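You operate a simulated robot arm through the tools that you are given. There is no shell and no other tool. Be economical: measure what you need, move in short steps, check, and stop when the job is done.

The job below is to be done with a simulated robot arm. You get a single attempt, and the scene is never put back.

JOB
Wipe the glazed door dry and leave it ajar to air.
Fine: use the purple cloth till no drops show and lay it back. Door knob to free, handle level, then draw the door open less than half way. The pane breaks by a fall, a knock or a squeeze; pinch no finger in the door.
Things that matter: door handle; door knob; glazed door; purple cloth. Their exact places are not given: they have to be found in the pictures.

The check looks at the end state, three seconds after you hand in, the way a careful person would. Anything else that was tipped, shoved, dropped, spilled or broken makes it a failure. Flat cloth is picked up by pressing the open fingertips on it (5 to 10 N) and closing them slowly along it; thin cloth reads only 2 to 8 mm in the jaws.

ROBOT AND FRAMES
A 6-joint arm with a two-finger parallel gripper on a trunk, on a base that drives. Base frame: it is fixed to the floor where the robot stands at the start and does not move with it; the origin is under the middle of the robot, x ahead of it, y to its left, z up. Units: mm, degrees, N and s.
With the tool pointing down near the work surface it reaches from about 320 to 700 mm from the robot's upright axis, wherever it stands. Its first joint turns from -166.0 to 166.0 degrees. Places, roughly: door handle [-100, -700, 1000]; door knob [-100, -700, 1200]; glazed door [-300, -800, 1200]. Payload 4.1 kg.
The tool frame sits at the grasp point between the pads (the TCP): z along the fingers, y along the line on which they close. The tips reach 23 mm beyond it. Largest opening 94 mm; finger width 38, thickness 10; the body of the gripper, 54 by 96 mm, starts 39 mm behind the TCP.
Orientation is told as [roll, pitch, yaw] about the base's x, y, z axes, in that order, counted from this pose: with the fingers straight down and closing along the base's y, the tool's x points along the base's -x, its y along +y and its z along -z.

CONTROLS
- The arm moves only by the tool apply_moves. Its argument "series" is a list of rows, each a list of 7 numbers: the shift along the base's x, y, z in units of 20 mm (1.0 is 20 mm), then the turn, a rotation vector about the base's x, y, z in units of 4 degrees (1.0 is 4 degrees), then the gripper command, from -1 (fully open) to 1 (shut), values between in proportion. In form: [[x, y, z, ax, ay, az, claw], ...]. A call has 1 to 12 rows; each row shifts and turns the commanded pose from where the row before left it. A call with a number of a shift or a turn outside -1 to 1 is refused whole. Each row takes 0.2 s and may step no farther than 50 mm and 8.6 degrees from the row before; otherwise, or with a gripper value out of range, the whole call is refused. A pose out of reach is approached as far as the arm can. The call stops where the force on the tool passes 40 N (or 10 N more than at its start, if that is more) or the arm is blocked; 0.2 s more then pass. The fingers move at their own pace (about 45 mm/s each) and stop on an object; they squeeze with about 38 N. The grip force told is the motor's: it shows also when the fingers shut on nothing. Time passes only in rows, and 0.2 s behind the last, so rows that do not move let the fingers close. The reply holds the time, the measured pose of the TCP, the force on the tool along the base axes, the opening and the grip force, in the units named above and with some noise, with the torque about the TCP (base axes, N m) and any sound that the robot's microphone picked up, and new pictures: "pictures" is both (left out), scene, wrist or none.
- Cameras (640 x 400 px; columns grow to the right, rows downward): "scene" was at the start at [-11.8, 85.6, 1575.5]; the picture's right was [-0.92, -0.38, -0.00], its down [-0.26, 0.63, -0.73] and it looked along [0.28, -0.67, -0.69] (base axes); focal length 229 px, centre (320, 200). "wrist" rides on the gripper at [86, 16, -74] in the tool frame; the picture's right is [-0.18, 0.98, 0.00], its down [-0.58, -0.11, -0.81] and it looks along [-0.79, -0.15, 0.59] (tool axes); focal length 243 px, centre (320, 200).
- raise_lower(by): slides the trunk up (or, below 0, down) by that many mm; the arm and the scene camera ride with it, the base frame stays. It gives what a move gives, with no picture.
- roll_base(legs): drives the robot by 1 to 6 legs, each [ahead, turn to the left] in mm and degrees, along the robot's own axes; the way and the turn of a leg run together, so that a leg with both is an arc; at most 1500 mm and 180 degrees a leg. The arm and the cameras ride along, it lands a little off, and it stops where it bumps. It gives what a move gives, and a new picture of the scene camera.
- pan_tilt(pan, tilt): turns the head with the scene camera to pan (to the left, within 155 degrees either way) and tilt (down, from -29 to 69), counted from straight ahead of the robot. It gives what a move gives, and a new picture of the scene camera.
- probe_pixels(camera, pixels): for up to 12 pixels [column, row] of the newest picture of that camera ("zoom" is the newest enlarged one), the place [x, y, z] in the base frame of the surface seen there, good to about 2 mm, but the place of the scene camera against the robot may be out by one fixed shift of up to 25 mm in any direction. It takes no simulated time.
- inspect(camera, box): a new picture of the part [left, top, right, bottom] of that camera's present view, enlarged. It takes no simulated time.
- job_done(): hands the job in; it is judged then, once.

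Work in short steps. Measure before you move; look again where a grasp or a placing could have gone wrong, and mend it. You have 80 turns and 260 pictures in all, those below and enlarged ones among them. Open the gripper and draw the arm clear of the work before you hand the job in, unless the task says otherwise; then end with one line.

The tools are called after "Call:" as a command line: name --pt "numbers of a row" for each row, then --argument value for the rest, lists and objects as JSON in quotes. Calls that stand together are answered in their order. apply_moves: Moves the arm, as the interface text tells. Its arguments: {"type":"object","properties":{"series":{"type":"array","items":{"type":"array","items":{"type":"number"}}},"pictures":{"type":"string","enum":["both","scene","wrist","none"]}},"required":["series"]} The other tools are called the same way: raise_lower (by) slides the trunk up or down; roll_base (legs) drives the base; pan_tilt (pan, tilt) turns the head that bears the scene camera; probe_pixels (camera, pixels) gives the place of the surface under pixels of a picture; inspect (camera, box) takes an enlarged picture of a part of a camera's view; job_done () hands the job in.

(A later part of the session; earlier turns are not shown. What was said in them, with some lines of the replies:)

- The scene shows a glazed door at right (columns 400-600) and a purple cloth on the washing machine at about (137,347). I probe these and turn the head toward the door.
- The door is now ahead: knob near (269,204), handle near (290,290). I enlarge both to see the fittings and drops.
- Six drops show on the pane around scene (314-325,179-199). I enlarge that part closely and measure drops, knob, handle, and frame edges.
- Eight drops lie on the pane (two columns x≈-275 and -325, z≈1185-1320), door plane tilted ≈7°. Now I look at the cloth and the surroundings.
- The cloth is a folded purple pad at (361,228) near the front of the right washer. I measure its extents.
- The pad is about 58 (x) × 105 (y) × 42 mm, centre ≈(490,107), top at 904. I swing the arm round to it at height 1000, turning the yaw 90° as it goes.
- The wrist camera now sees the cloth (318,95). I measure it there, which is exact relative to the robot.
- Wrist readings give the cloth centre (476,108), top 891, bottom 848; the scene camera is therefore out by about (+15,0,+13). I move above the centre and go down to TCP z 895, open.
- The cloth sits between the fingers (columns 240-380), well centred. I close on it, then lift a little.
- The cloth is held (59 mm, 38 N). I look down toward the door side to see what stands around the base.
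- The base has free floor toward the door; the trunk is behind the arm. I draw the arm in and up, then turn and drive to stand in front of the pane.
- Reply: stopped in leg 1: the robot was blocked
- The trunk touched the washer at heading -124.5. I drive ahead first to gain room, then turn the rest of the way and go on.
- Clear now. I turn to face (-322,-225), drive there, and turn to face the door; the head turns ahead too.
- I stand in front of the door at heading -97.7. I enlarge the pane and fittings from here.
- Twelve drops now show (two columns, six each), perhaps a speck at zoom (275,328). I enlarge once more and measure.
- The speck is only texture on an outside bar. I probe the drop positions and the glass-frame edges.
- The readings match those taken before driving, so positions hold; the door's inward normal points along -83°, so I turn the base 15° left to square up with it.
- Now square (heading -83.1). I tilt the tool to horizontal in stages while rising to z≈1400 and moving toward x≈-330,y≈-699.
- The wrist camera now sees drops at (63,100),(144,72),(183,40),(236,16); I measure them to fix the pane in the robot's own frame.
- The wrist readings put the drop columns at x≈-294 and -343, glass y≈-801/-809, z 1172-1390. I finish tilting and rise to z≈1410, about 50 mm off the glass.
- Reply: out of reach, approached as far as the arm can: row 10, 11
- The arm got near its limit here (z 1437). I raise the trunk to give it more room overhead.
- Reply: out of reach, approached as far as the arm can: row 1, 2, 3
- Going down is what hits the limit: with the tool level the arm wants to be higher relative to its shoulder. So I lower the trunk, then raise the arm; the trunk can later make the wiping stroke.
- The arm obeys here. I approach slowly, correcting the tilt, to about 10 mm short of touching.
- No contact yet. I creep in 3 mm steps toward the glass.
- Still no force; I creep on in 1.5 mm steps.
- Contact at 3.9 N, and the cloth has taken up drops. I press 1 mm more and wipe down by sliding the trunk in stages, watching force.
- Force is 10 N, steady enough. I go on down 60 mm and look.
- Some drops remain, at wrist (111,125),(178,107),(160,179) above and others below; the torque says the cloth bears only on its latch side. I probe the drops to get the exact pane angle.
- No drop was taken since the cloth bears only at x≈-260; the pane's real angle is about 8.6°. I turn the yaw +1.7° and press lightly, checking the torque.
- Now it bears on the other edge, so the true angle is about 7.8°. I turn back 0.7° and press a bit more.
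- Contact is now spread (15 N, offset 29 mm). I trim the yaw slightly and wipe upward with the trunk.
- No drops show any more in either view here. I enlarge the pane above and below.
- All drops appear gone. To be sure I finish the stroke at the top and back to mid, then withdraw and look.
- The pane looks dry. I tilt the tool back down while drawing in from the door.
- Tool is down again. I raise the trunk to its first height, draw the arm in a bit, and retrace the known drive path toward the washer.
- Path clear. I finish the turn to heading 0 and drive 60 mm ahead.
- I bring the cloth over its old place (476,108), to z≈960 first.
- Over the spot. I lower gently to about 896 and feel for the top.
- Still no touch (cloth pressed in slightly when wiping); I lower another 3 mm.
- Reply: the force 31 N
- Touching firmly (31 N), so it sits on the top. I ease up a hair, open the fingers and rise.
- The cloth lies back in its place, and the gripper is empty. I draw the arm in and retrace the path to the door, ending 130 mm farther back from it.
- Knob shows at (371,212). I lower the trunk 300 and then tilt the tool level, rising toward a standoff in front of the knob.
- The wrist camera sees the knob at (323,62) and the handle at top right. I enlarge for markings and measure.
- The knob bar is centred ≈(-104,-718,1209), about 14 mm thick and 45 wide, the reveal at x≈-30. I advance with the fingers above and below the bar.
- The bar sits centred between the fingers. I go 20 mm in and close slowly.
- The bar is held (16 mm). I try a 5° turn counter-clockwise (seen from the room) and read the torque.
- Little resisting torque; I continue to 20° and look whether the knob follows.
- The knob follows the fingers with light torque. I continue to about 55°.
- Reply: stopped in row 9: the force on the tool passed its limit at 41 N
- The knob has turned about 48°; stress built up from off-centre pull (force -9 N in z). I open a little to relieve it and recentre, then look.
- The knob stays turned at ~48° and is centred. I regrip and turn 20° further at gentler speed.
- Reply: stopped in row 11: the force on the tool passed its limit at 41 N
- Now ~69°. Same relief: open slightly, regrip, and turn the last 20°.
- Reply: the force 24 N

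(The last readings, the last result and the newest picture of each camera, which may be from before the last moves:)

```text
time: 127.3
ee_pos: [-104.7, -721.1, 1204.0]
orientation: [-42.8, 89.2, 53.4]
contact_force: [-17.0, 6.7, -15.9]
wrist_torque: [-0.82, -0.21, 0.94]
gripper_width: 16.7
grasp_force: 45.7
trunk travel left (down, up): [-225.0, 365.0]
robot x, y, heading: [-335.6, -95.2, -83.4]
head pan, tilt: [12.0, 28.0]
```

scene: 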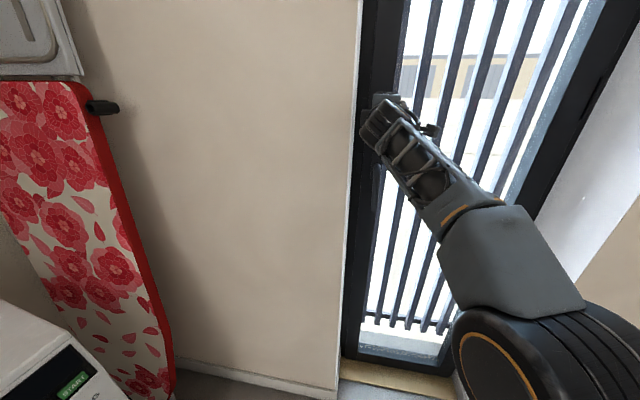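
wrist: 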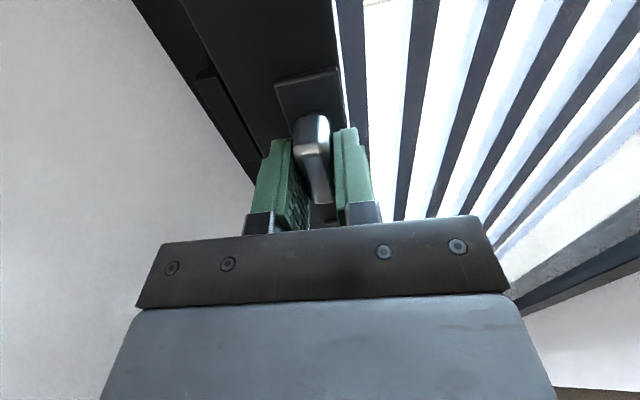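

The knob reads about 90°. I open, back straight out along the normal, and look.

Call:
apply_moves --pt "0 0 0 0 0 0 0.2" --pt "0 0 0 0 0 0 -0.2" --pt "0 0 0 0 0 0 -0.2" --pt "-0.06 0.5 0 0 0 0 -0.2" --pt "-0.12 0.9 0 0 0 0 -0.2" --pt "-0.12 0.9 0 0 0 0 -0.2" --pt "-0.12 0.9 0 0 0 0 -0.2" --pt "-0.12 0.9 0 0 0 0 -0.2" --pt "-0.12 0.9 0 0 0 0 -0.2"

Call:
inspect --camera "wrist" --box '[240, 0, 400, 100]'

```text
time: 129.3
ee_pos: [-116.7, -619.1, 1205.9]
orientation: [-48.0, 89.3, 48.5]
contact_force: [0.0, 0.5, -0.7]
wrist_torque: [0.03, 0.02, -0.02]
gripper_width: 56.5
grasp_force: 0.0
trunk travel left (down, up): [-225.0, 365.0]
robot x, y, heading: [-334.1, -96.4, -83.3]
head pan, tilt: [12.0, 28.0]
```

scene: 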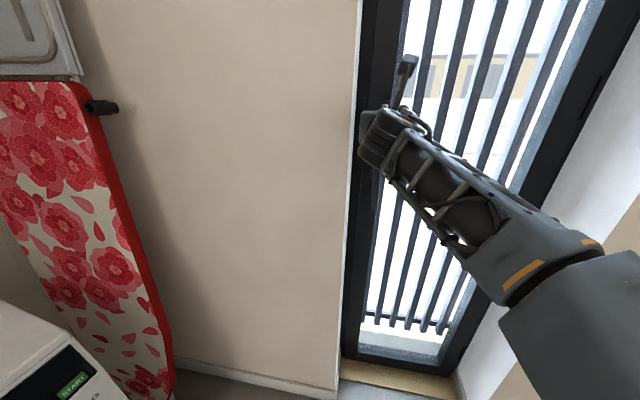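
wrist: 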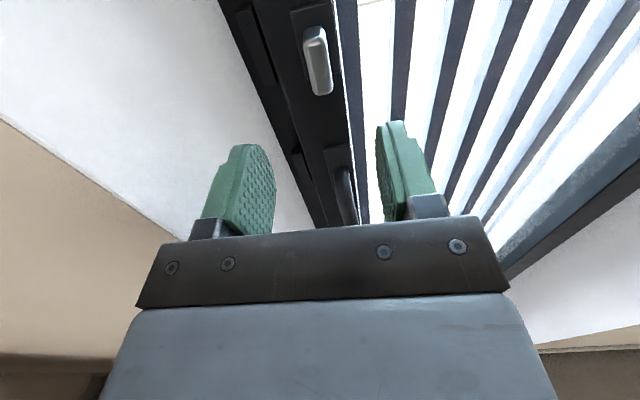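

```text
4.00 times, centred on (320, 50) of wrist
```

zoom: 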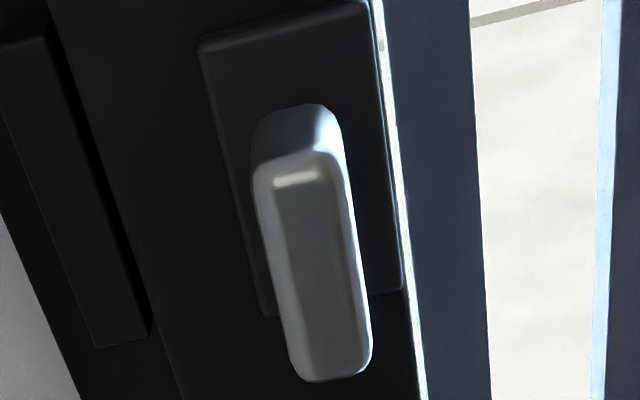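

The knob is upright, in line with its plate. The fingers are already oriented to take the hanging lever, so I lower the trunk 216 to lever height.

Call:
raise_lower --by -216

Call:
apply_moves --pt "0 0 0 0 0 0 -0.2"

```text
time: 131.7
ee_pos: [-117.3, -620.3, 989.1]
orientation: [-47.2, 89.3, 49.1]
contact_force: [0.0, -0.8, -0.2]
wrist_torque: [0.01, 0.03, 0.02]
gripper_width: 56.3
grasp_force: 0.1
trunk travel left (down, up): [-9.0, 581.0]
robot x, y, heading: [-332.1, -95.6, -83.3]
head pan, tilt: [12.0, 28.0]
```

```text
time: 132.1
ee_pos: [-116.8, -619.8, 990.3]
orientation: [-47.1, 89.3, 49.4]
contact_force: [-0.5, -0.5, -0.6]
wrist_torque: [0.02, 0.0, 0.0]
gripper_width: 56.4
grasp_force: 0.0
trunk travel left (down, up): [-9.0, 581.0]
robot x, y, heading: [-334.3, -97.1, -83.6]
head pan, tilt: [12.0, 28.0]
```

scene: 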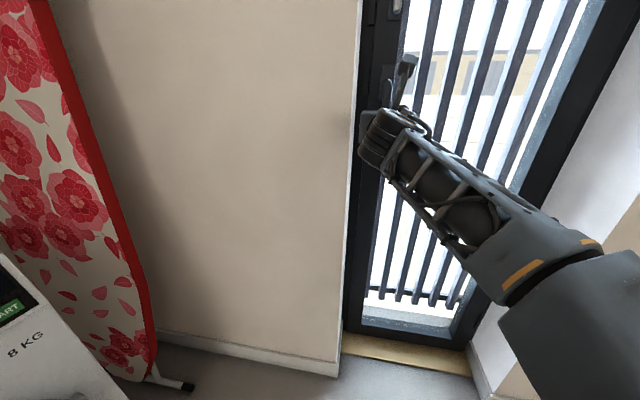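
wrist: 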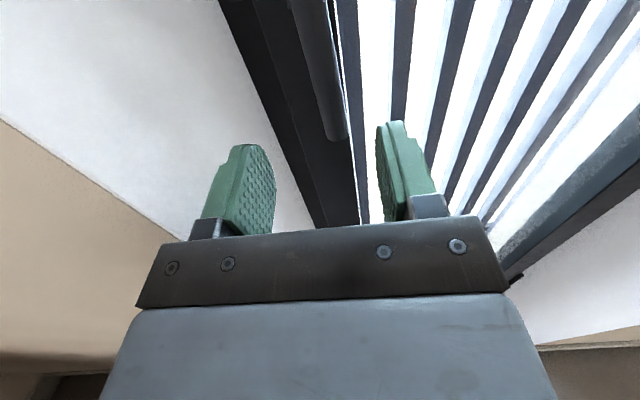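

The lever's lower part is visible at about (325,70-140). I measure it.

Call:
probe_pixels --camera "wrist" --pixels '[[338, 135], [334, 120], [328, 100], [321, 70], [315, 40], [310, 15], [320, 100], [341, 110], [300, 60], [230, 60]]'

```text
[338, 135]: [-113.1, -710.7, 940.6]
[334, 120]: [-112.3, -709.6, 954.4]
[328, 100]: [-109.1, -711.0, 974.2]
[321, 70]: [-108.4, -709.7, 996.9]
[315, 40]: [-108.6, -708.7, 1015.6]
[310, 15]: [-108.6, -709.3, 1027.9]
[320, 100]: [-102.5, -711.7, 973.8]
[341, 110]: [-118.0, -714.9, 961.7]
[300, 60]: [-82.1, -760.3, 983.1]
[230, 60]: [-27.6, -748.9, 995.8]
```

The lever is centred at x≈-109, front y≈-710, 20 mm thick. I advance so it lies between the fingers and close.

Call:
apply_moves --pt "0.08 -0.9 0 0 0 0 -0.2" --pt "0.08 -0.9 0 0 0 0 -0.2" --pt "0.08 -0.9 0 0 0 0 -0.2" --pt "0.08 -0.9 0 0 0 0 -0.2" --pt "0.06 -0.7 0 0 0 0 -0.2" --pt "0.02 -0.5 0 0 0 0 -0.2" --pt "0 0 0 0 0 0 0.1" --pt "0 0 0 0 0 0 0.4" --pt "0 0 0 0 0 0 0.8" --pt "0 0 0 0 0 0 1" --pt "0 0 0 0 0 0 1" --pictures "wrist"

```text
time: 134.4
ee_pos: [-107.4, -715.7, 989.3]
orientation: [-38.8, 89.5, 57.8]
contact_force: [11.3, 2.2, 2.6]
wrist_torque: [0.0, 1.19, 0.2]
gripper_width: 20.8
grasp_force: 45.4
trunk travel left (down, up): [-9.0, 581.0]
robot x, y, heading: [-330.4, -93.8, -83.2]
head pan, tilt: [12.0, 28.0]
```

wrist: 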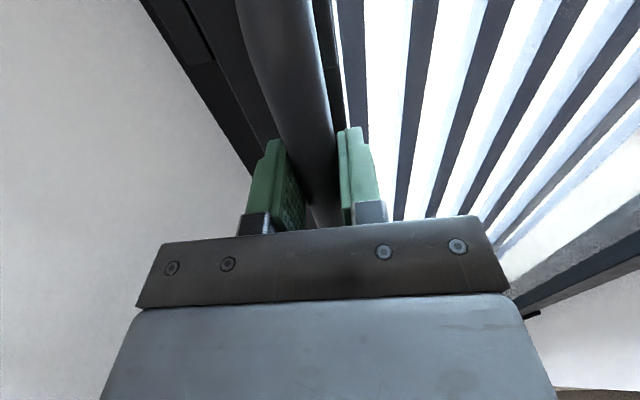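

The lever is held (21 mm). I swing it toward the hinge side on an arc of ~96 mm about its pivot, first 22°.

Call:
apply_moves --pt "-0.311 -0.039 0.01 -0.116 0.93 0 1" --pt "-0.31 -0.039 0.031 -0.116 0.93 0 1" --pt "-0.308 -0.038 0.051 -0.116 0.93 0 1" --pt "-0.304 -0.038 0.072 -0.116 0.93 0 1" --pt "-0.298 -0.037 0.091 -0.116 0.93 0 1" --pt "-0.292 -0.036 0.11 -0.116 0.93 0 1" --pictures "both"

```text
time: 135.8
ee_pos: [-139.0, -718.8, 997.1]
orientation: [89.7, 67.8, -173.7]
contact_force: [32.5, 3.6, -0.7]
wrist_torque: [-0.83, 1.89, 0.51]
gripper_width: 23.8
grasp_force: 45.1
trunk travel left (down, up): [-9.0, 581.0]
robot x, y, heading: [-332.7, -98.5, -83.0]
head pan, tilt: [12.0, 28.0]
```

scene: 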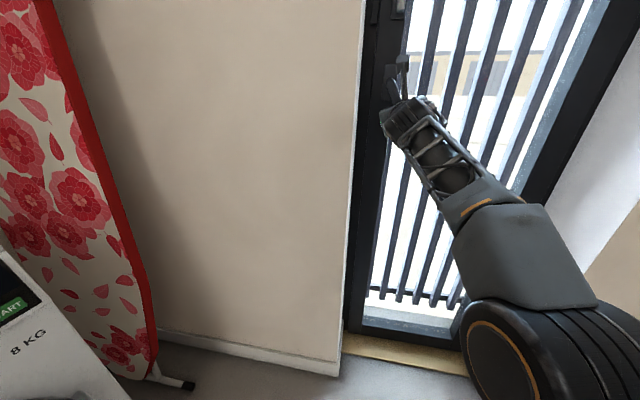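
wrist: 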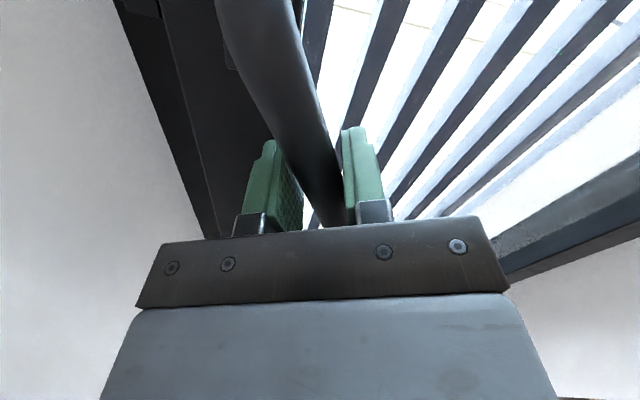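

The lever follows, but with about 32 N resistance. I hold a moment to see if this is spring or friction.

Call:
apply_moves --pt "0 0 0 0 0 0 1" --pt "0 0 0 0 0 0 1" --pictures "none"

Call:
probe_pixels --camera "wrist" --pixels '[[245, 20], [265, 70], [290, 120], [315, 170], [320, 200]]'

```text
time: 136.4
ee_pos: [-140.3, -718.6, 996.0]
orientation: [89.7, 67.7, -173.7]
contact_force: [32.9, 4.3, 1.5]
wrist_torque: [-0.59, 1.9, 0.35]
gripper_width: 23.9
grasp_force: 45.4
trunk travel left (down, up): [-9.0, 581.0]
robot x, y, heading: [-336.9, -93.7, -83.0]
head pan, tilt: [12.0, 28.0]
```

```text
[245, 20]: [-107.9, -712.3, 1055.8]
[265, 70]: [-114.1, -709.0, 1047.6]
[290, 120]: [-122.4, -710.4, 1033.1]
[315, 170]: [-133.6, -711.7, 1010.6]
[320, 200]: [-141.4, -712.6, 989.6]
```

The lever is at ~25°, pivot near z≈1066 (R≈77), and the torque is steady friction ≈2.5 N·m. I open, see that it stays, and regrip 28 mm farther out for better leverage.

Call:
apply_moves --pt "0 0 0 0 0 0 0.2" --pt "0 0 0 0 0 0 0.1" --pt "0 0 0 0 0 0 0.1" --pt "-0.3 -0.04 -0.63 -0.09 0.7 0 0.1" --pt "-0.3 -0.04 -0.63 0 0 0 0.1" --pt "0 0 0 0 0 0 0.1" --pictures "wrist"

```text
time: 137.8
ee_pos: [-156.7, -721.5, 970.7]
orientation: [89.7, 65.3, -174.1]
contact_force: [0.7, 0.0, 1.3]
wrist_torque: [0.03, 0.0, -0.01]
gripper_width: 42.2
grasp_force: 0.1
trunk travel left (down, up): [-9.0, 581.0]
robot x, y, heading: [-330.2, -98.4, -83.5]
head pan, tilt: [12.0, 28.0]
```

wrist: 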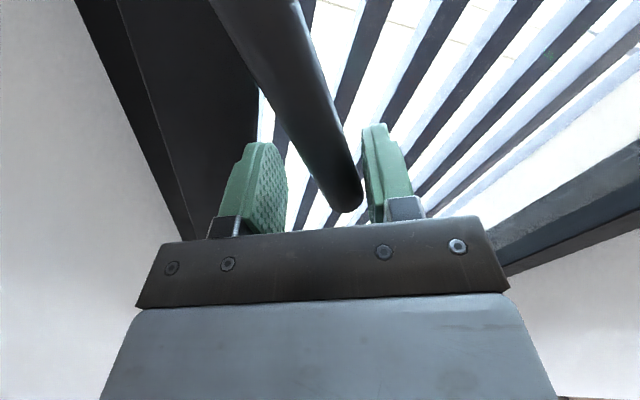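

The lever stays where it was left; its tip is at (348,205), close to the right finger. I probe it to get its angle.

Call:
probe_pixels --camera "wrist" --pixels '[[265, 40], [290, 85], [315, 130], [335, 170], [345, 195], [350, 205], [362, 195]]'

```text
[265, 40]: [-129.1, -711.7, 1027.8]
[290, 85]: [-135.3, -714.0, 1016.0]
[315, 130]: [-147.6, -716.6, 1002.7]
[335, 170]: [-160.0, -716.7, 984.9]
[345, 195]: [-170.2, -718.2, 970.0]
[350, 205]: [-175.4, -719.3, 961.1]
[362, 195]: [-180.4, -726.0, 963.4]
```

The lever lies at ≈35° with pivot ≈(-108,1058). I turn the fingers 10° more to match, centre at R≈95, and close.

Call:
apply_moves --pt "-0.08 -0.01 0.15 -0.103 0.823 0 0.1" --pt "-0.08 -0.01 0.15 -0.103 0.823 0 0.1" --pt "-0.08 -0.01 0.15 -0.103 0.823 0 0.1" --pt "0 0 0 0 0 0 0.5" --pt "0 0 0 0 0 0 1" --pt "0 0 0 0 0 0 1" --pt "0 0 0 0 0 0 1" --pictures "wrist"

```text
time: 139.4
ee_pos: [-162.3, -721.6, 981.3]
orientation: [89.8, 55.2, -173.8]
contact_force: [2.2, 2.6, -5.1]
wrist_torque: [0.15, 0.44, -0.12]
gripper_width: 20.8
grasp_force: 44.9
trunk travel left (down, up): [-9.0, 581.0]
robot x, y, heading: [-336.0, -98.4, -83.3]
head pan, tilt: [12.0, 28.0]
```

wrist: 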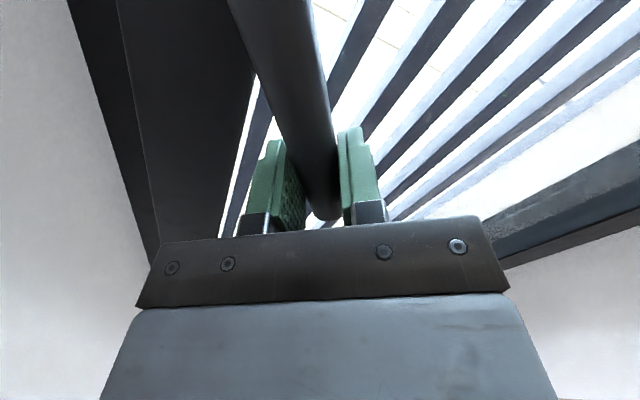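

Aligned at 35° (21 mm). I swing on to about 60° along the arc.

Call:
apply_moves --pt "-0.239 -0.03 0.18 -0.114 0.91 0 1" --pt "-0.226 -0.028 0.195 -0.114 0.91 0 1" --pt "-0.214 -0.027 0.21 -0.114 0.91 0 1" --pt "-0.2 -0.025 0.223 -0.114 0.91 0 1" --pt "-0.186 -0.023 0.235 -0.114 0.91 0 1" --pt "-0.171 -0.021 0.247 -0.114 0.91 0 1" --pt "-0.155 -0.019 0.257 -0.114 0.91 0 1" --pictures "wrist"

```text
time: 140.2
ee_pos: [-173.9, -719.0, 987.8]
orientation: [91.8, 46.4, -172.8]
contact_force: [-9.2, -7.0, 8.2]
wrist_torque: [-0.44, -1.33, 0.45]
gripper_width: 20.8
grasp_force: 44.9
out of reach, approached as far as the arm can: row 2, 3
trunk travel left (down, up): [-9.0, 581.0]
robot x, y, heading: [-335.2, -98.9, -83.8]
head pan, tilt: [12.0, 28.0]
stopped in row 3: the force on the tool passed its limit at 41 N (the readings are from after the stop); the commanded pose is now the measured one
```

wrist: 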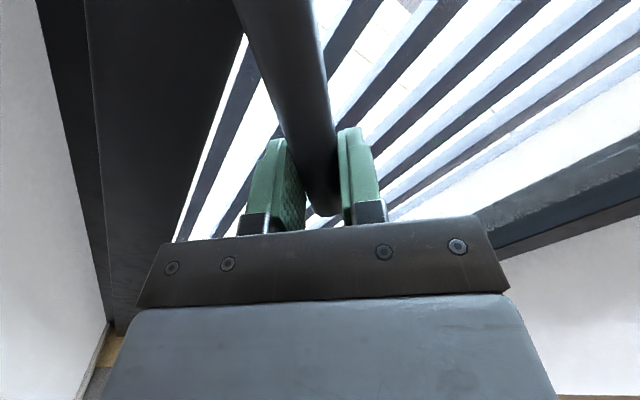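

The wrist reached its turning limit with the lever at ~44°. I let go, back out, and unwind the tool to the first orientation so I can lift the lever from there.

Call:
apply_moves --pt "0 0 0 0 0 0 0.2" --pt "0 0 0 0 0 0 0" --pt "0 0 0 0 0 0 0" --pt "-0.06 0.5 0 0 0 0 0" --pt "-0.12 0.95 0 0 0 0 0" --pt "-0.12 0.95 0 0 0 0 0" --pt "-0.12 0.95 0 0 0 0 0" --pt "-0.12 0.95 0 0 0 0 0" --pt "0 0.5 0 0.12 -0.97 0 -0.5" --pt "0 0 0 0.12 -0.97 0 -1" --pt "0 0 0 0.12 -0.97 0 -1" --pt "0 0 0 0.12 -0.97 0 -1" --pictures "none"

Call:
apply_moves --pt "0 0 0 0.12 -0.97 0 -1" --pt "0 0 0 0.12 -0.97 0 -1" --pt "0 0 0 0.12 -0.97 0 -1" --pt "0 0 0 0.12 -0.97 0 -1" --pt "0 0 0 0.12 -0.97 0 -1" --pt "0 0 0 0.12 -0.97 0 -1" --pt "0 0 0 0.12 -0.97 0 -1" --pt "0 0 0 0.12 -0.97 0 -1" --pt "0 0 0 0.12 -0.97 0 -1" --pt "0 0 0 0.12 -0.97 0 -1" --pt "0 0 0 0.12 -0.97 0 -1" --pt "0 0 0 0.12 -0.97 0 -1" --pictures "wrist"

```text
time: 142.8
ee_pos: [-182.4, -622.5, 986.9]
orientation: [91.6, 61.8, -172.7]
contact_force: [-0.9, -0.1, -0.2]
wrist_torque: [-0.01, -0.02, -0.01]
gripper_width: 93.9
grasp_force: 0.1
trunk travel left (down, up): [-9.0, 581.0]
robot x, y, heading: [-337.3, -95.9, -83.4]
head pan, tilt: [12.0, 28.0]
```

```text
time: 145.4
ee_pos: [-182.3, -623.9, 986.0]
orientation: [-88.9, 71.2, 6.9]
contact_force: [0.4, -0.3, 0.9]
wrist_torque: [-0.01, -0.01, 0.02]
gripper_width: 93.9
grasp_force: 0.0
trunk travel left (down, up): [-9.0, 581.0]
robot x, y, heading: [-336.6, -96.3, -83.4]
head pan, tilt: [12.0, 28.0]
```

wrist: 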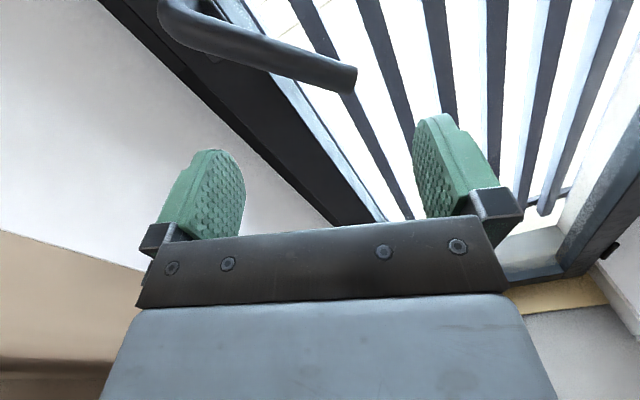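

The lever is visible; I probe it and continue unwinding 71°.

Call:
probe_pixels --camera "wrist" --pixels '[[348, 80], [320, 72], [290, 62], [250, 48], [210, 35], [180, 18]]'

Call:
apply_moves --pt "0 0 0 0.12 -0.97 0 -1" --pt "0 0 0 0.12 -0.97 0 -1" --pt "0 0 0 0.12 -0.97 0 -1" --pt "0 0 0 0.12 -0.97 0 -1" --pt "0 0 0 0.12 -0.97 0 -1" --pt "0 0 0 0.12 -0.97 0 -1" --pt "0 0 0 0.12 -0.97 0 -1" --pt "0 0 0 0.12 -0.97 0 -1" --pt "0 0 0 0.12 -0.97 0 -1" --pt "0 0 0 0.12 -0.97 0 -1" --pt "0 0 0 0.12 -0.97 0 -1" --pt "0 0 0 0.12 -0.97 0 -1" --pictures "none"

Call:
apply_moves --pt "0 0 0 0.12 -0.97 0 -1" --pt "0 0 0 0.12 -0.97 0 -1" --pt "0 0 0 0.12 -0.97 0 -1" --pt "0 0 0 0.12 -0.97 0 -1" --pt "0 0 0 0.12 -0.97 0 -1" --pt "0 0 0 0.12 -0.97 0 -1" --pictures "wrist"

```text
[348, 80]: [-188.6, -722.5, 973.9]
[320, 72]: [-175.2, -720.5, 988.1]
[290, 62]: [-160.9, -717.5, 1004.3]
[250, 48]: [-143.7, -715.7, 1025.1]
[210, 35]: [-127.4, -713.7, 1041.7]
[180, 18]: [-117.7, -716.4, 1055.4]
```

```text
time: 148.0
ee_pos: [-181.6, -622.3, 986.9]
orientation: [-88.6, 24.2, 6.9]
contact_force: [-0.1, 0.6, 0.9]
wrist_torque: [0.03, 0.0, 0.06]
gripper_width: 93.9
grasp_force: 0.1
trunk travel left (down, up): [-9.0, 581.0]
robot x, y, heading: [-334.7, -96.5, -83.2]
head pan, tilt: [12.0, 28.0]
```

```text
time: 149.4
ee_pos: [-182.7, -622.6, 987.1]
orientation: [-88.6, 0.9, 7.0]
contact_force: [0.0, 0.2, -0.1]
wrist_torque: [0.0, -0.01, 0.01]
gripper_width: 93.9
grasp_force: 0.0
trunk travel left (down, up): [-9.0, 581.0]
robot x, y, heading: [-332.4, -97.2, -83.9]
head pan, tilt: [12.0, 28.0]
```

wrist: 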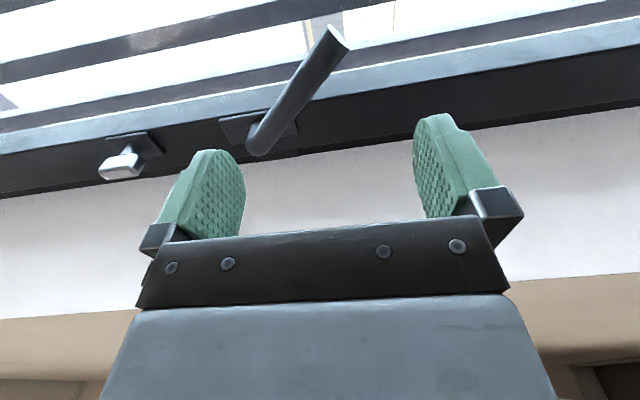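

The lever stands at ~42°, tip ≈(-192,968). I straddle its outer part with the open, level fingers and then lift.

Call:
apply_moves --pt "0.06 -0.9 0.06 0 0 0 -1" --pt "0.06 -0.9 0.06 0 0 0 -1" --pt "0.06 -0.9 0.06 0 0 0 -1" --pt "0.06 -0.9 0.06 -0.2 -0.2 0 -1" --pt "0.06 -0.9 0 0 0 0 -1" --pt "0.04 -0.4 0 0 0 0 -1" --pictures "both"

```text
time: 150.8
ee_pos: [-175.1, -719.9, 992.0]
orientation: [-89.5, 0.2, 6.9]
contact_force: [0.1, 0.8, -0.5]
wrist_torque: [-0.01, -0.01, 0.01]
gripper_width: 94.0
grasp_force: 0.0
trunk travel left (down, up): [-9.0, 581.0]
robot x, y, heading: [-332.5, -98.1, -83.6]
head pan, tilt: [12.0, 28.0]
```

scene: 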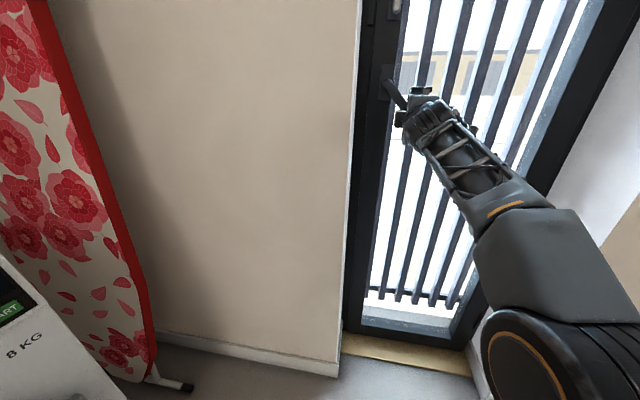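
wrist: 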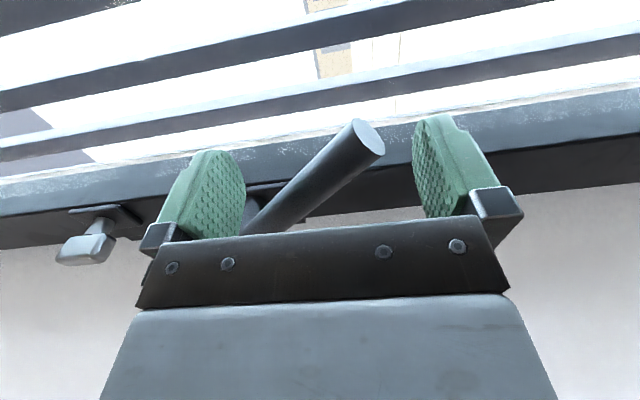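

The lever passes between the fingers. I lift in small steps so the lower finger raises the lever's end.

Call:
apply_moves --pt "0 0 0.35 0 0 0 -0.9" --pt "0 0 0.35 0 0 0 -0.8" --pt "-0.1 -0.01 0.3 0 0 0 -0.8" --pt "-0.1 -0.01 0.3 0 0 0 -0.7" --pt "-0.1 -0.01 0.3 0 0 0 -0.7" --pt "-0.1 -0.01 0.3 0 0 0 -0.6" --pt "-0.1 -0.01 0.3 0 0 0 -0.6" --pictures "wrist"

```text
time: 152.4
ee_pos: [-185.1, -722.1, 1035.5]
orientation: [-89.4, 0.2, 7.0]
contact_force: [0.2, -0.8, -1.8]
wrist_torque: [0.02, -0.01, 0.03]
gripper_width: 75.5
grasp_force: 0.6
trunk travel left (down, up): [-9.0, 581.0]
robot x, y, heading: [-332.6, -97.6, -83.4]
head pan, tilt: [12.0, 28.0]
```

wrist: 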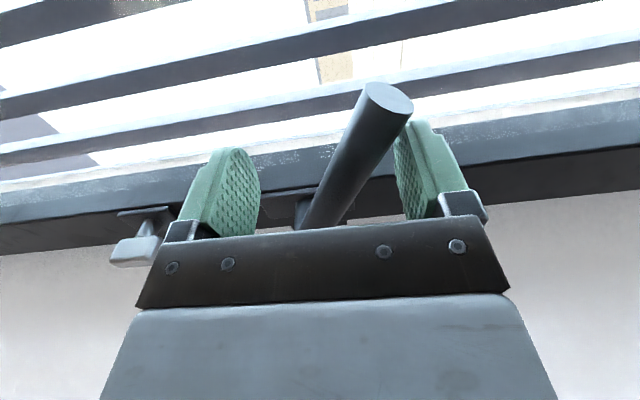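

The lever end rides on the lower finger with almost no force. I keep lifting while closing gradually.

Call:
apply_moves --pt "-0.1 -0.01 0.3 0 0 0 -0.6" --pt "-0.1 -0.01 0.3 0 0 0 -0.5" --pt "-0.05 -0.01 0.3 0 0 0 -0.5" --pt "-0.05 -0.01 0.3 0 0 0 -0.4" --pt "0 0 0.2 0 0 0 -0.3" --pt "0 0 0 0 0 0 -0.2" --pictures "wrist"

```text
time: 153.8
ee_pos: [-191.3, -722.1, 1064.0]
orientation: [-89.4, 0.3, 7.0]
contact_force: [-0.8, 0.1, 0.1]
wrist_torque: [-0.03, -0.01, -0.02]
gripper_width: 56.9
grasp_force: 0.5
trunk travel left (down, up): [-9.0, 581.0]
robot x, y, heading: [-332.3, -94.5, -83.7]
head pan, tilt: [12.0, 28.0]
```

wrist: 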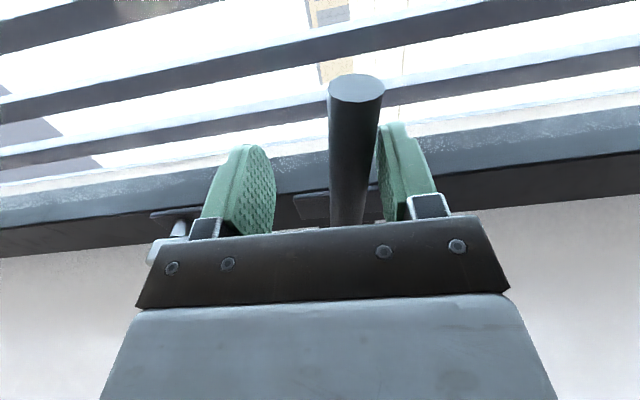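

Nearly level. I probe the lever and pivot.

Call:
probe_pixels --camera "wrist" --pixels '[[355, 88], [355, 110], [352, 140], [348, 180], [346, 215], [310, 212], [385, 100]]'

```text
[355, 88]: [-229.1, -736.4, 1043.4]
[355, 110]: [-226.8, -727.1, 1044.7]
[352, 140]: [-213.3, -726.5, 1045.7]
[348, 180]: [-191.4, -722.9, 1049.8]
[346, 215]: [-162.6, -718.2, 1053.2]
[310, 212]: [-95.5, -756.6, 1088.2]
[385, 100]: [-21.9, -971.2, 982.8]
```

It is ~8° below level with pivot z≈1060.6. I set TCP z≈1060.5 and close: the parallel fingers bring it level.

Call:
apply_moves --pt "0 0 -0.17 0 -0.05 0 -0.2" --pt "0 0 0 0 0 0 0.1" --pt "0 0 0 0 0 0 0.3" --pt "0 0 0 0 0 0 0.5" --pt "0 0 0 0 0 0 0.7" --pt "0 0 0 0 0 0 1" --pt "0 0 0 0 0 0 1" --pt "0 0 0 0 0 0 1" --pictures "both"

Call:
probe_pixels --camera "wrist" --pixels '[[320, 90], [320, 110], [320, 140], [320, 170], [320, 200]]'

```text
time: 155.6
ee_pos: [-191.8, -723.1, 1060.9]
orientation: [-89.4, 0.0, 7.0]
contact_force: [-0.8, -2.7, 2.2]
wrist_torque: [-0.01, -0.28, 0.27]
gripper_width: 20.5
grasp_force: 45.3
trunk travel left (down, up): [-9.0, 581.0]
robot x, y, heading: [-335.1, -95.1, -83.8]
head pan, tilt: [12.0, 28.0]
```

scene: 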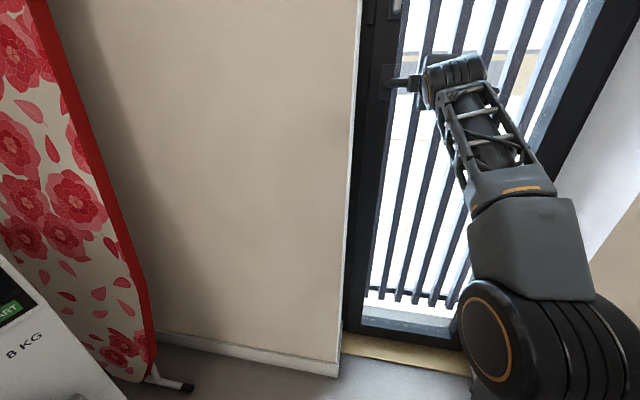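
wrist: 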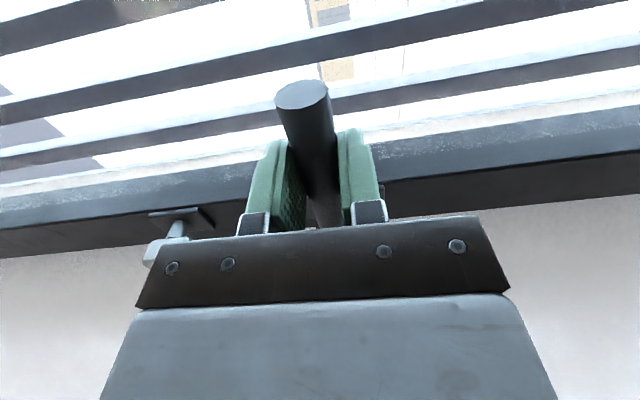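

```text
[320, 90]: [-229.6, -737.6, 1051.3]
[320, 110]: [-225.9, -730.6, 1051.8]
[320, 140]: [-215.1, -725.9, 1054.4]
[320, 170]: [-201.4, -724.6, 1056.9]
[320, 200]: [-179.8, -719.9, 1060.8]
```

The lever is level and held (20.5 mm). I pull the door gently on an arc about its hinge side, first ~3°.

Call:
apply_moves --pt "-0.083 0.335 0 0 0 0.25 1" --pt "-0.085 0.335 0 0 0 0.25 1" --pt "-0.09 0.333 0 0 0 0.25 1" --pt "0 0 0 0 0 0 1" --pictures "both"

```text
time: 156.6
ee_pos: [-196.8, -703.2, 1060.5]
orientation: [-89.4, 0.1, 9.9]
contact_force: [-1.5, 2.6, -0.9]
wrist_torque: [0.06, -0.05, -0.21]
gripper_width: 20.5
grasp_force: 45.2
trunk travel left (down, up): [-9.0, 581.0]
robot x, y, heading: [-333.4, -97.9, -83.4]
head pan, tilt: [12.0, 28.0]
```

scene: 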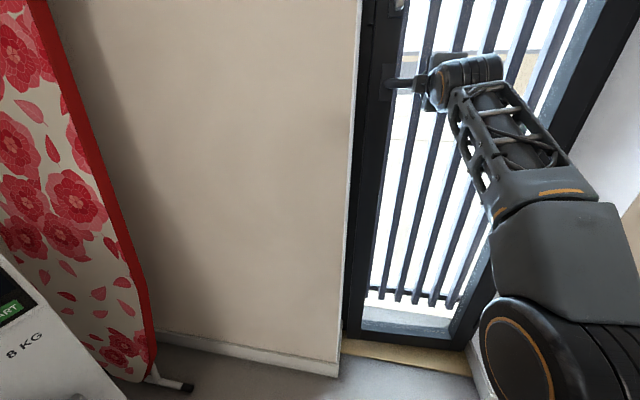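
wrist: 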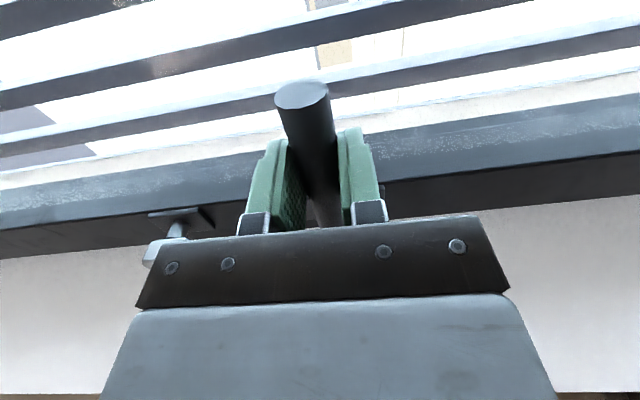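

The door comes freely (2.6 N), the lever unmoved in the grip. I continue in 1.5° steps.

Call:
apply_moves --pt "-0.153 0.493 0 0 0 0.375 1" --pt "-0.166 0.489 0 0 0 0.375 1" --pt "-0.179 0.484 0 0 0 0.375 1" --pt "-0.191 0.479 0 0 0 0.375 1" --pt "-0.204 0.474 0 0 0 0.375 1" --pt "-0.216 0.469 0 0 0 0.375 1" --pt "0 0 0 0 0 0 1" --pictures "both"

```text
time: 158.2
ee_pos: [-222.3, -645.5, 1059.1]
orientation: [-89.6, 0.0, 18.7]
contact_force: [-25.4, -6.9, 1.1]
wrist_torque: [-0.02, -0.05, -1.31]
gripper_width: 20.5
grasp_force: 44.5
trunk travel left (down, up): [-9.0, 581.0]
robot x, y, heading: [-331.9, -96.0, -83.6]
head pan, tilt: [12.0, 28.0]
```

scene: 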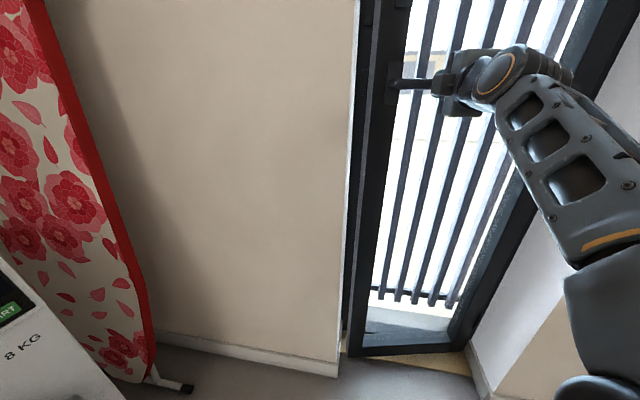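
wrist: 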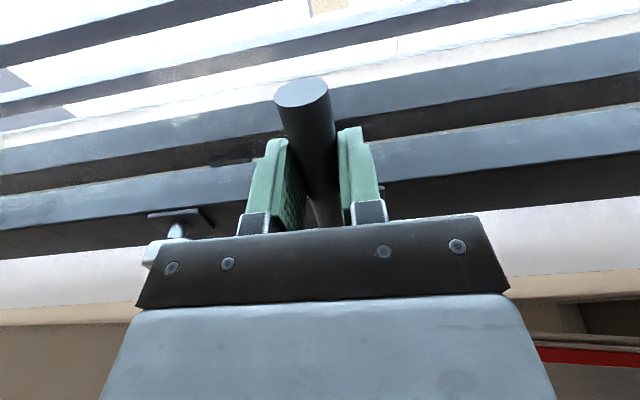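

The door is ~12° open, but -25 N in x says the true arc runs farther to -x. I ease 3 mm that way and read.

Call:
apply_moves --pt "-0.08 -0.02 0 0 0 0 1" --pt "-0.08 -0.02 0 0 0 0 1" --pt "0 0 0 0 0 0 1" --pictures "none"

```text
time: 159.0
ee_pos: [-223.0, -645.7, 1061.8]
orientation: [-89.5, -0.1, 19.1]
contact_force: [-7.9, -4.9, 3.7]
wrist_torque: [0.05, -0.4, 0.43]
gripper_width: 20.3
grasp_force: 44.6
trunk travel left (down, up): [-9.0, 581.0]
robot x, y, heading: [-331.8, -96.9, -83.3]
head pan, tilt: [12.0, 28.0]
```

Force is down to 8 N. I carry on along a corrected arc for 7.5° more.

Call:
apply_moves --pt "-0.3 0.451 0 0 0 0.375 1" --pt "-0.275 0.445 0 0 0 0.375 1" --pt "-0.285 0.438 0 0 0 0.375 1" --pt "-0.295 0.43 0 0 0 0.375 1" --pt "-0.305 0.423 0 0 0 0.375 1" --pt "0 0 0 0 0 0 1" --pictures "both"

```text
time: 160.4
ee_pos: [-250.8, -601.1, 1060.1]
orientation: [-89.4, 0.2, 26.5]
contact_force: [7.1, 10.3, -3.4]
wrist_torque: [0.08, -0.04, -0.77]
gripper_width: 20.6
grasp_force: 45.5
trunk travel left (down, up): [-9.0, 581.0]
robot x, y, heading: [-333.8, -98.5, -83.4]
head pan, tilt: [12.0, 28.0]
```

scene: 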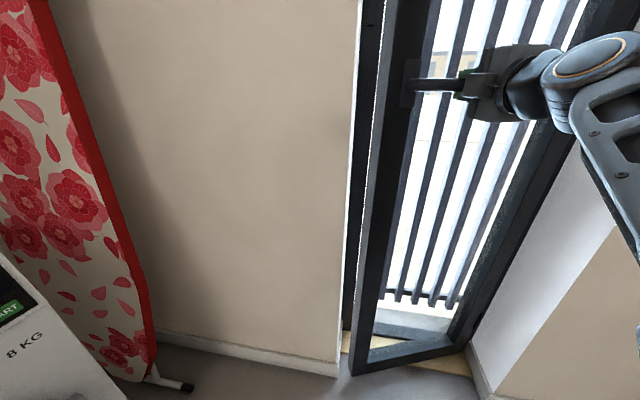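
wrist: 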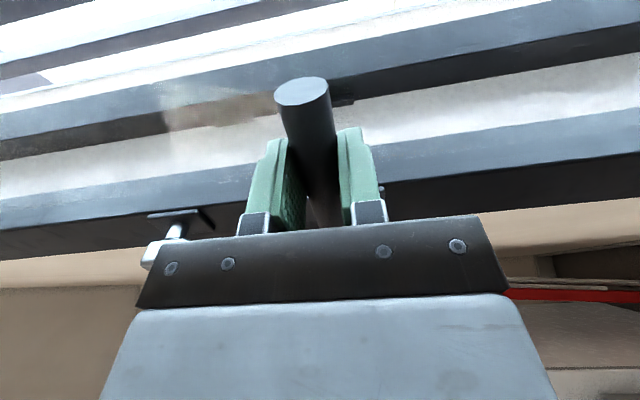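

The door is open ~20°, clearly less than half. I open the fingers and back straight out along the tool.

Call:
apply_moves --pt "0.03 0.04 0 0 0 0 0.7" --pt "0 0 0 0 0 0 0.3" --pt "0 0 0 0 0 0 -0.1" --pt "0 0 0 0 0 0 -0.3" --pt "0 0 0 0 0 0 -0.3" --pt "-0.13 0.27 0 0 0 0 -0.3" --pt "-0.27 0.54 0 0 0 0 -0.3" --pt "-0.36 0.72 0 0 0 0 -0.3" --pt "-0.36 0.72 0 0 0 0 -0.3" --pictures "both"

```text
time: 162.4
ee_pos: [-274.2, -555.5, 1061.1]
orientation: [-89.6, 0.1, 26.5]
contact_force: [0.4, -0.9, 0.7]
wrist_torque: [0.01, -0.04, 0.0]
gripper_width: 61.2
grasp_force: 0.0
trunk travel left (down, up): [-9.0, 581.0]
robot x, y, heading: [-335.2, -93.8, -83.6]
head pan, tilt: [12.0, 28.0]
5 turns are left
```

scene: 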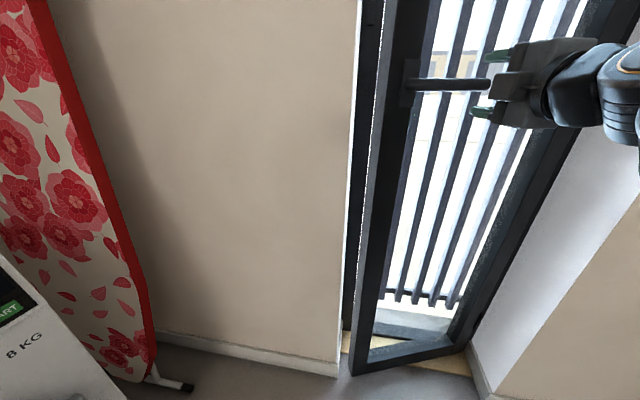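
wrist: 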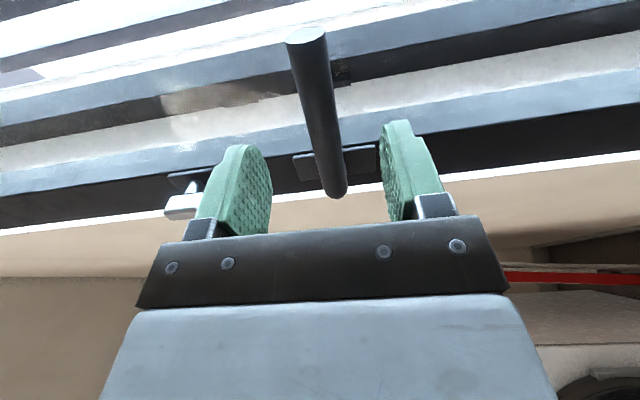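

The lever stays level and the fingers are clear of it. I drive the base back 150 mm to draw the arm well away, and check the picture.

Call:
roll_base --legs '[[-150, 0]]'

Call:
pan_tilt --pan 5 --tilt 10

Call:
inspect --camera "scene" --box '[240, 100, 480, 250]'

```text
time: 163.8
ee_pos: [-290.9, -404.8, 1060.2]
orientation: [-89.4, 0.0, 26.3]
contact_force: [0.2, 0.7, 0.0]
wrist_torque: [-0.02, 0.02, -0.01]
gripper_width: 60.9
grasp_force: 0.0
trunk travel left (down, up): [-9.0, 581.0]
robot x, y, heading: [-355.2, 55.8, -83.7]
head pan, tilt: [12.0, 28.0]
```

scene: 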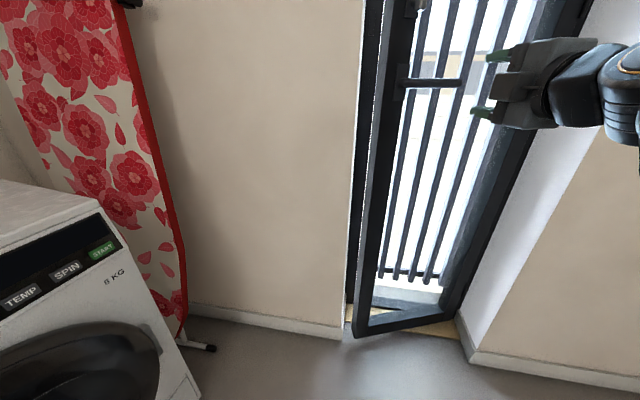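

```text
time: 164.6
ee_pos: [-292.6, -406.2, 1060.2]
orientation: [-89.5, 0.0, 26.4]
contact_force: [0.6, 0.7, -0.1]
wrist_torque: [-0.01, 0.01, 0.0]
gripper_width: 61.4
grasp_force: 0.0
trunk travel left (down, up): [-9.0, 581.0]
robot x, y, heading: [-353.5, 54.3, -83.4]
head pan, tilt: [5.0, 10.0]
```

scene: 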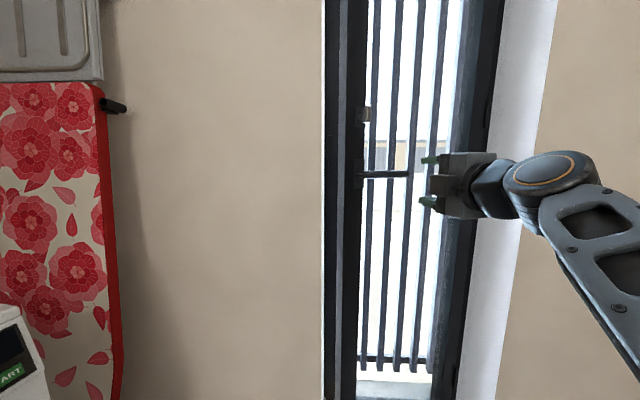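

```text
2.67 times, centred on (360, 175) of scene
4 turns are left
```

zoom: 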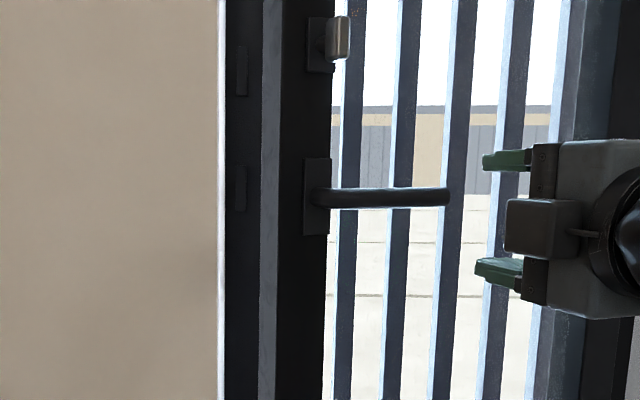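

The handle is level, the knob upright, the door ajar and no drops show. I look once at the upper pane and open the gripper fully.

Call:
inspect --camera "scene" --box '[330, 0, 510, 112]'

Call:
apply_moves --pt "-0.2 0.5 0 0 0 0 -1" --pt "0 0 0 0 0 0 -1" --pt "0 0 0 0 0 0 -1" --pictures "scene"

```text
3.56 times, centred on (420, 56) of scene
```

zoom: 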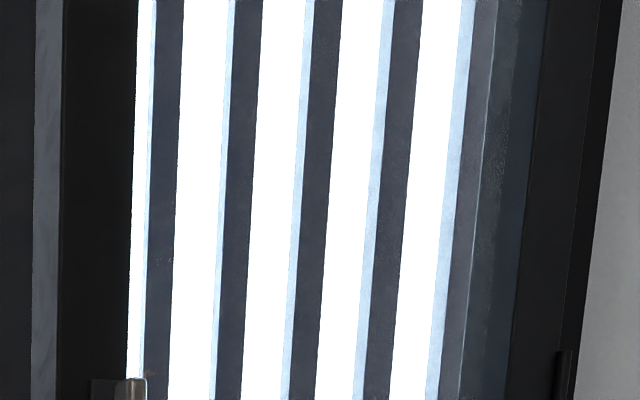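

```text
time: 165.4
ee_pos: [-296.0, -395.9, 1059.8]
orientation: [-89.5, 0.0, 26.3]
contact_force: [0.8, -0.1, 0.9]
wrist_torque: [0.02, -0.01, 0.01]
gripper_width: 94.1
grasp_force: 0.1
trunk travel left (down, up): [-9.0, 581.0]
robot x, y, heading: [-350.8, 56.1, -83.5]
head pan, tilt: [5.0, 10.0]
3 turns are left
```

scene: 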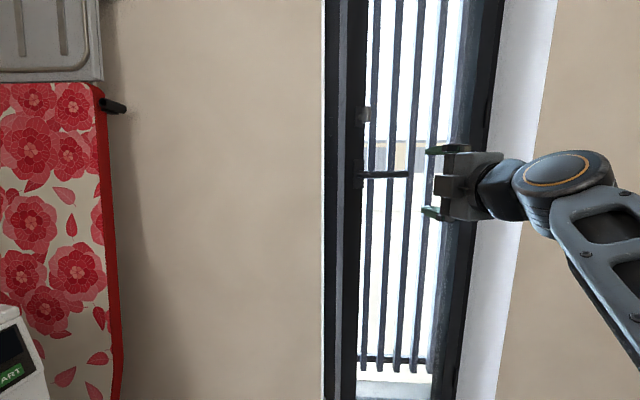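

All is as asked: pane dry, cloth back, knob turned, handle level, door ajar, arm clear. I hand in.

Call:
job_done

```text
The job is handed in.
```

The job is handed in: no drops show on the pane, the purple cloth is back in its place on the washer, the handle is level, and the door stands open about 20°. I turned the knob from flat to upright. It has no marking, so I took upright as free, and the door then opened without resistance. While turning, the base bumped the washer once; nothing looked moved afterwards.
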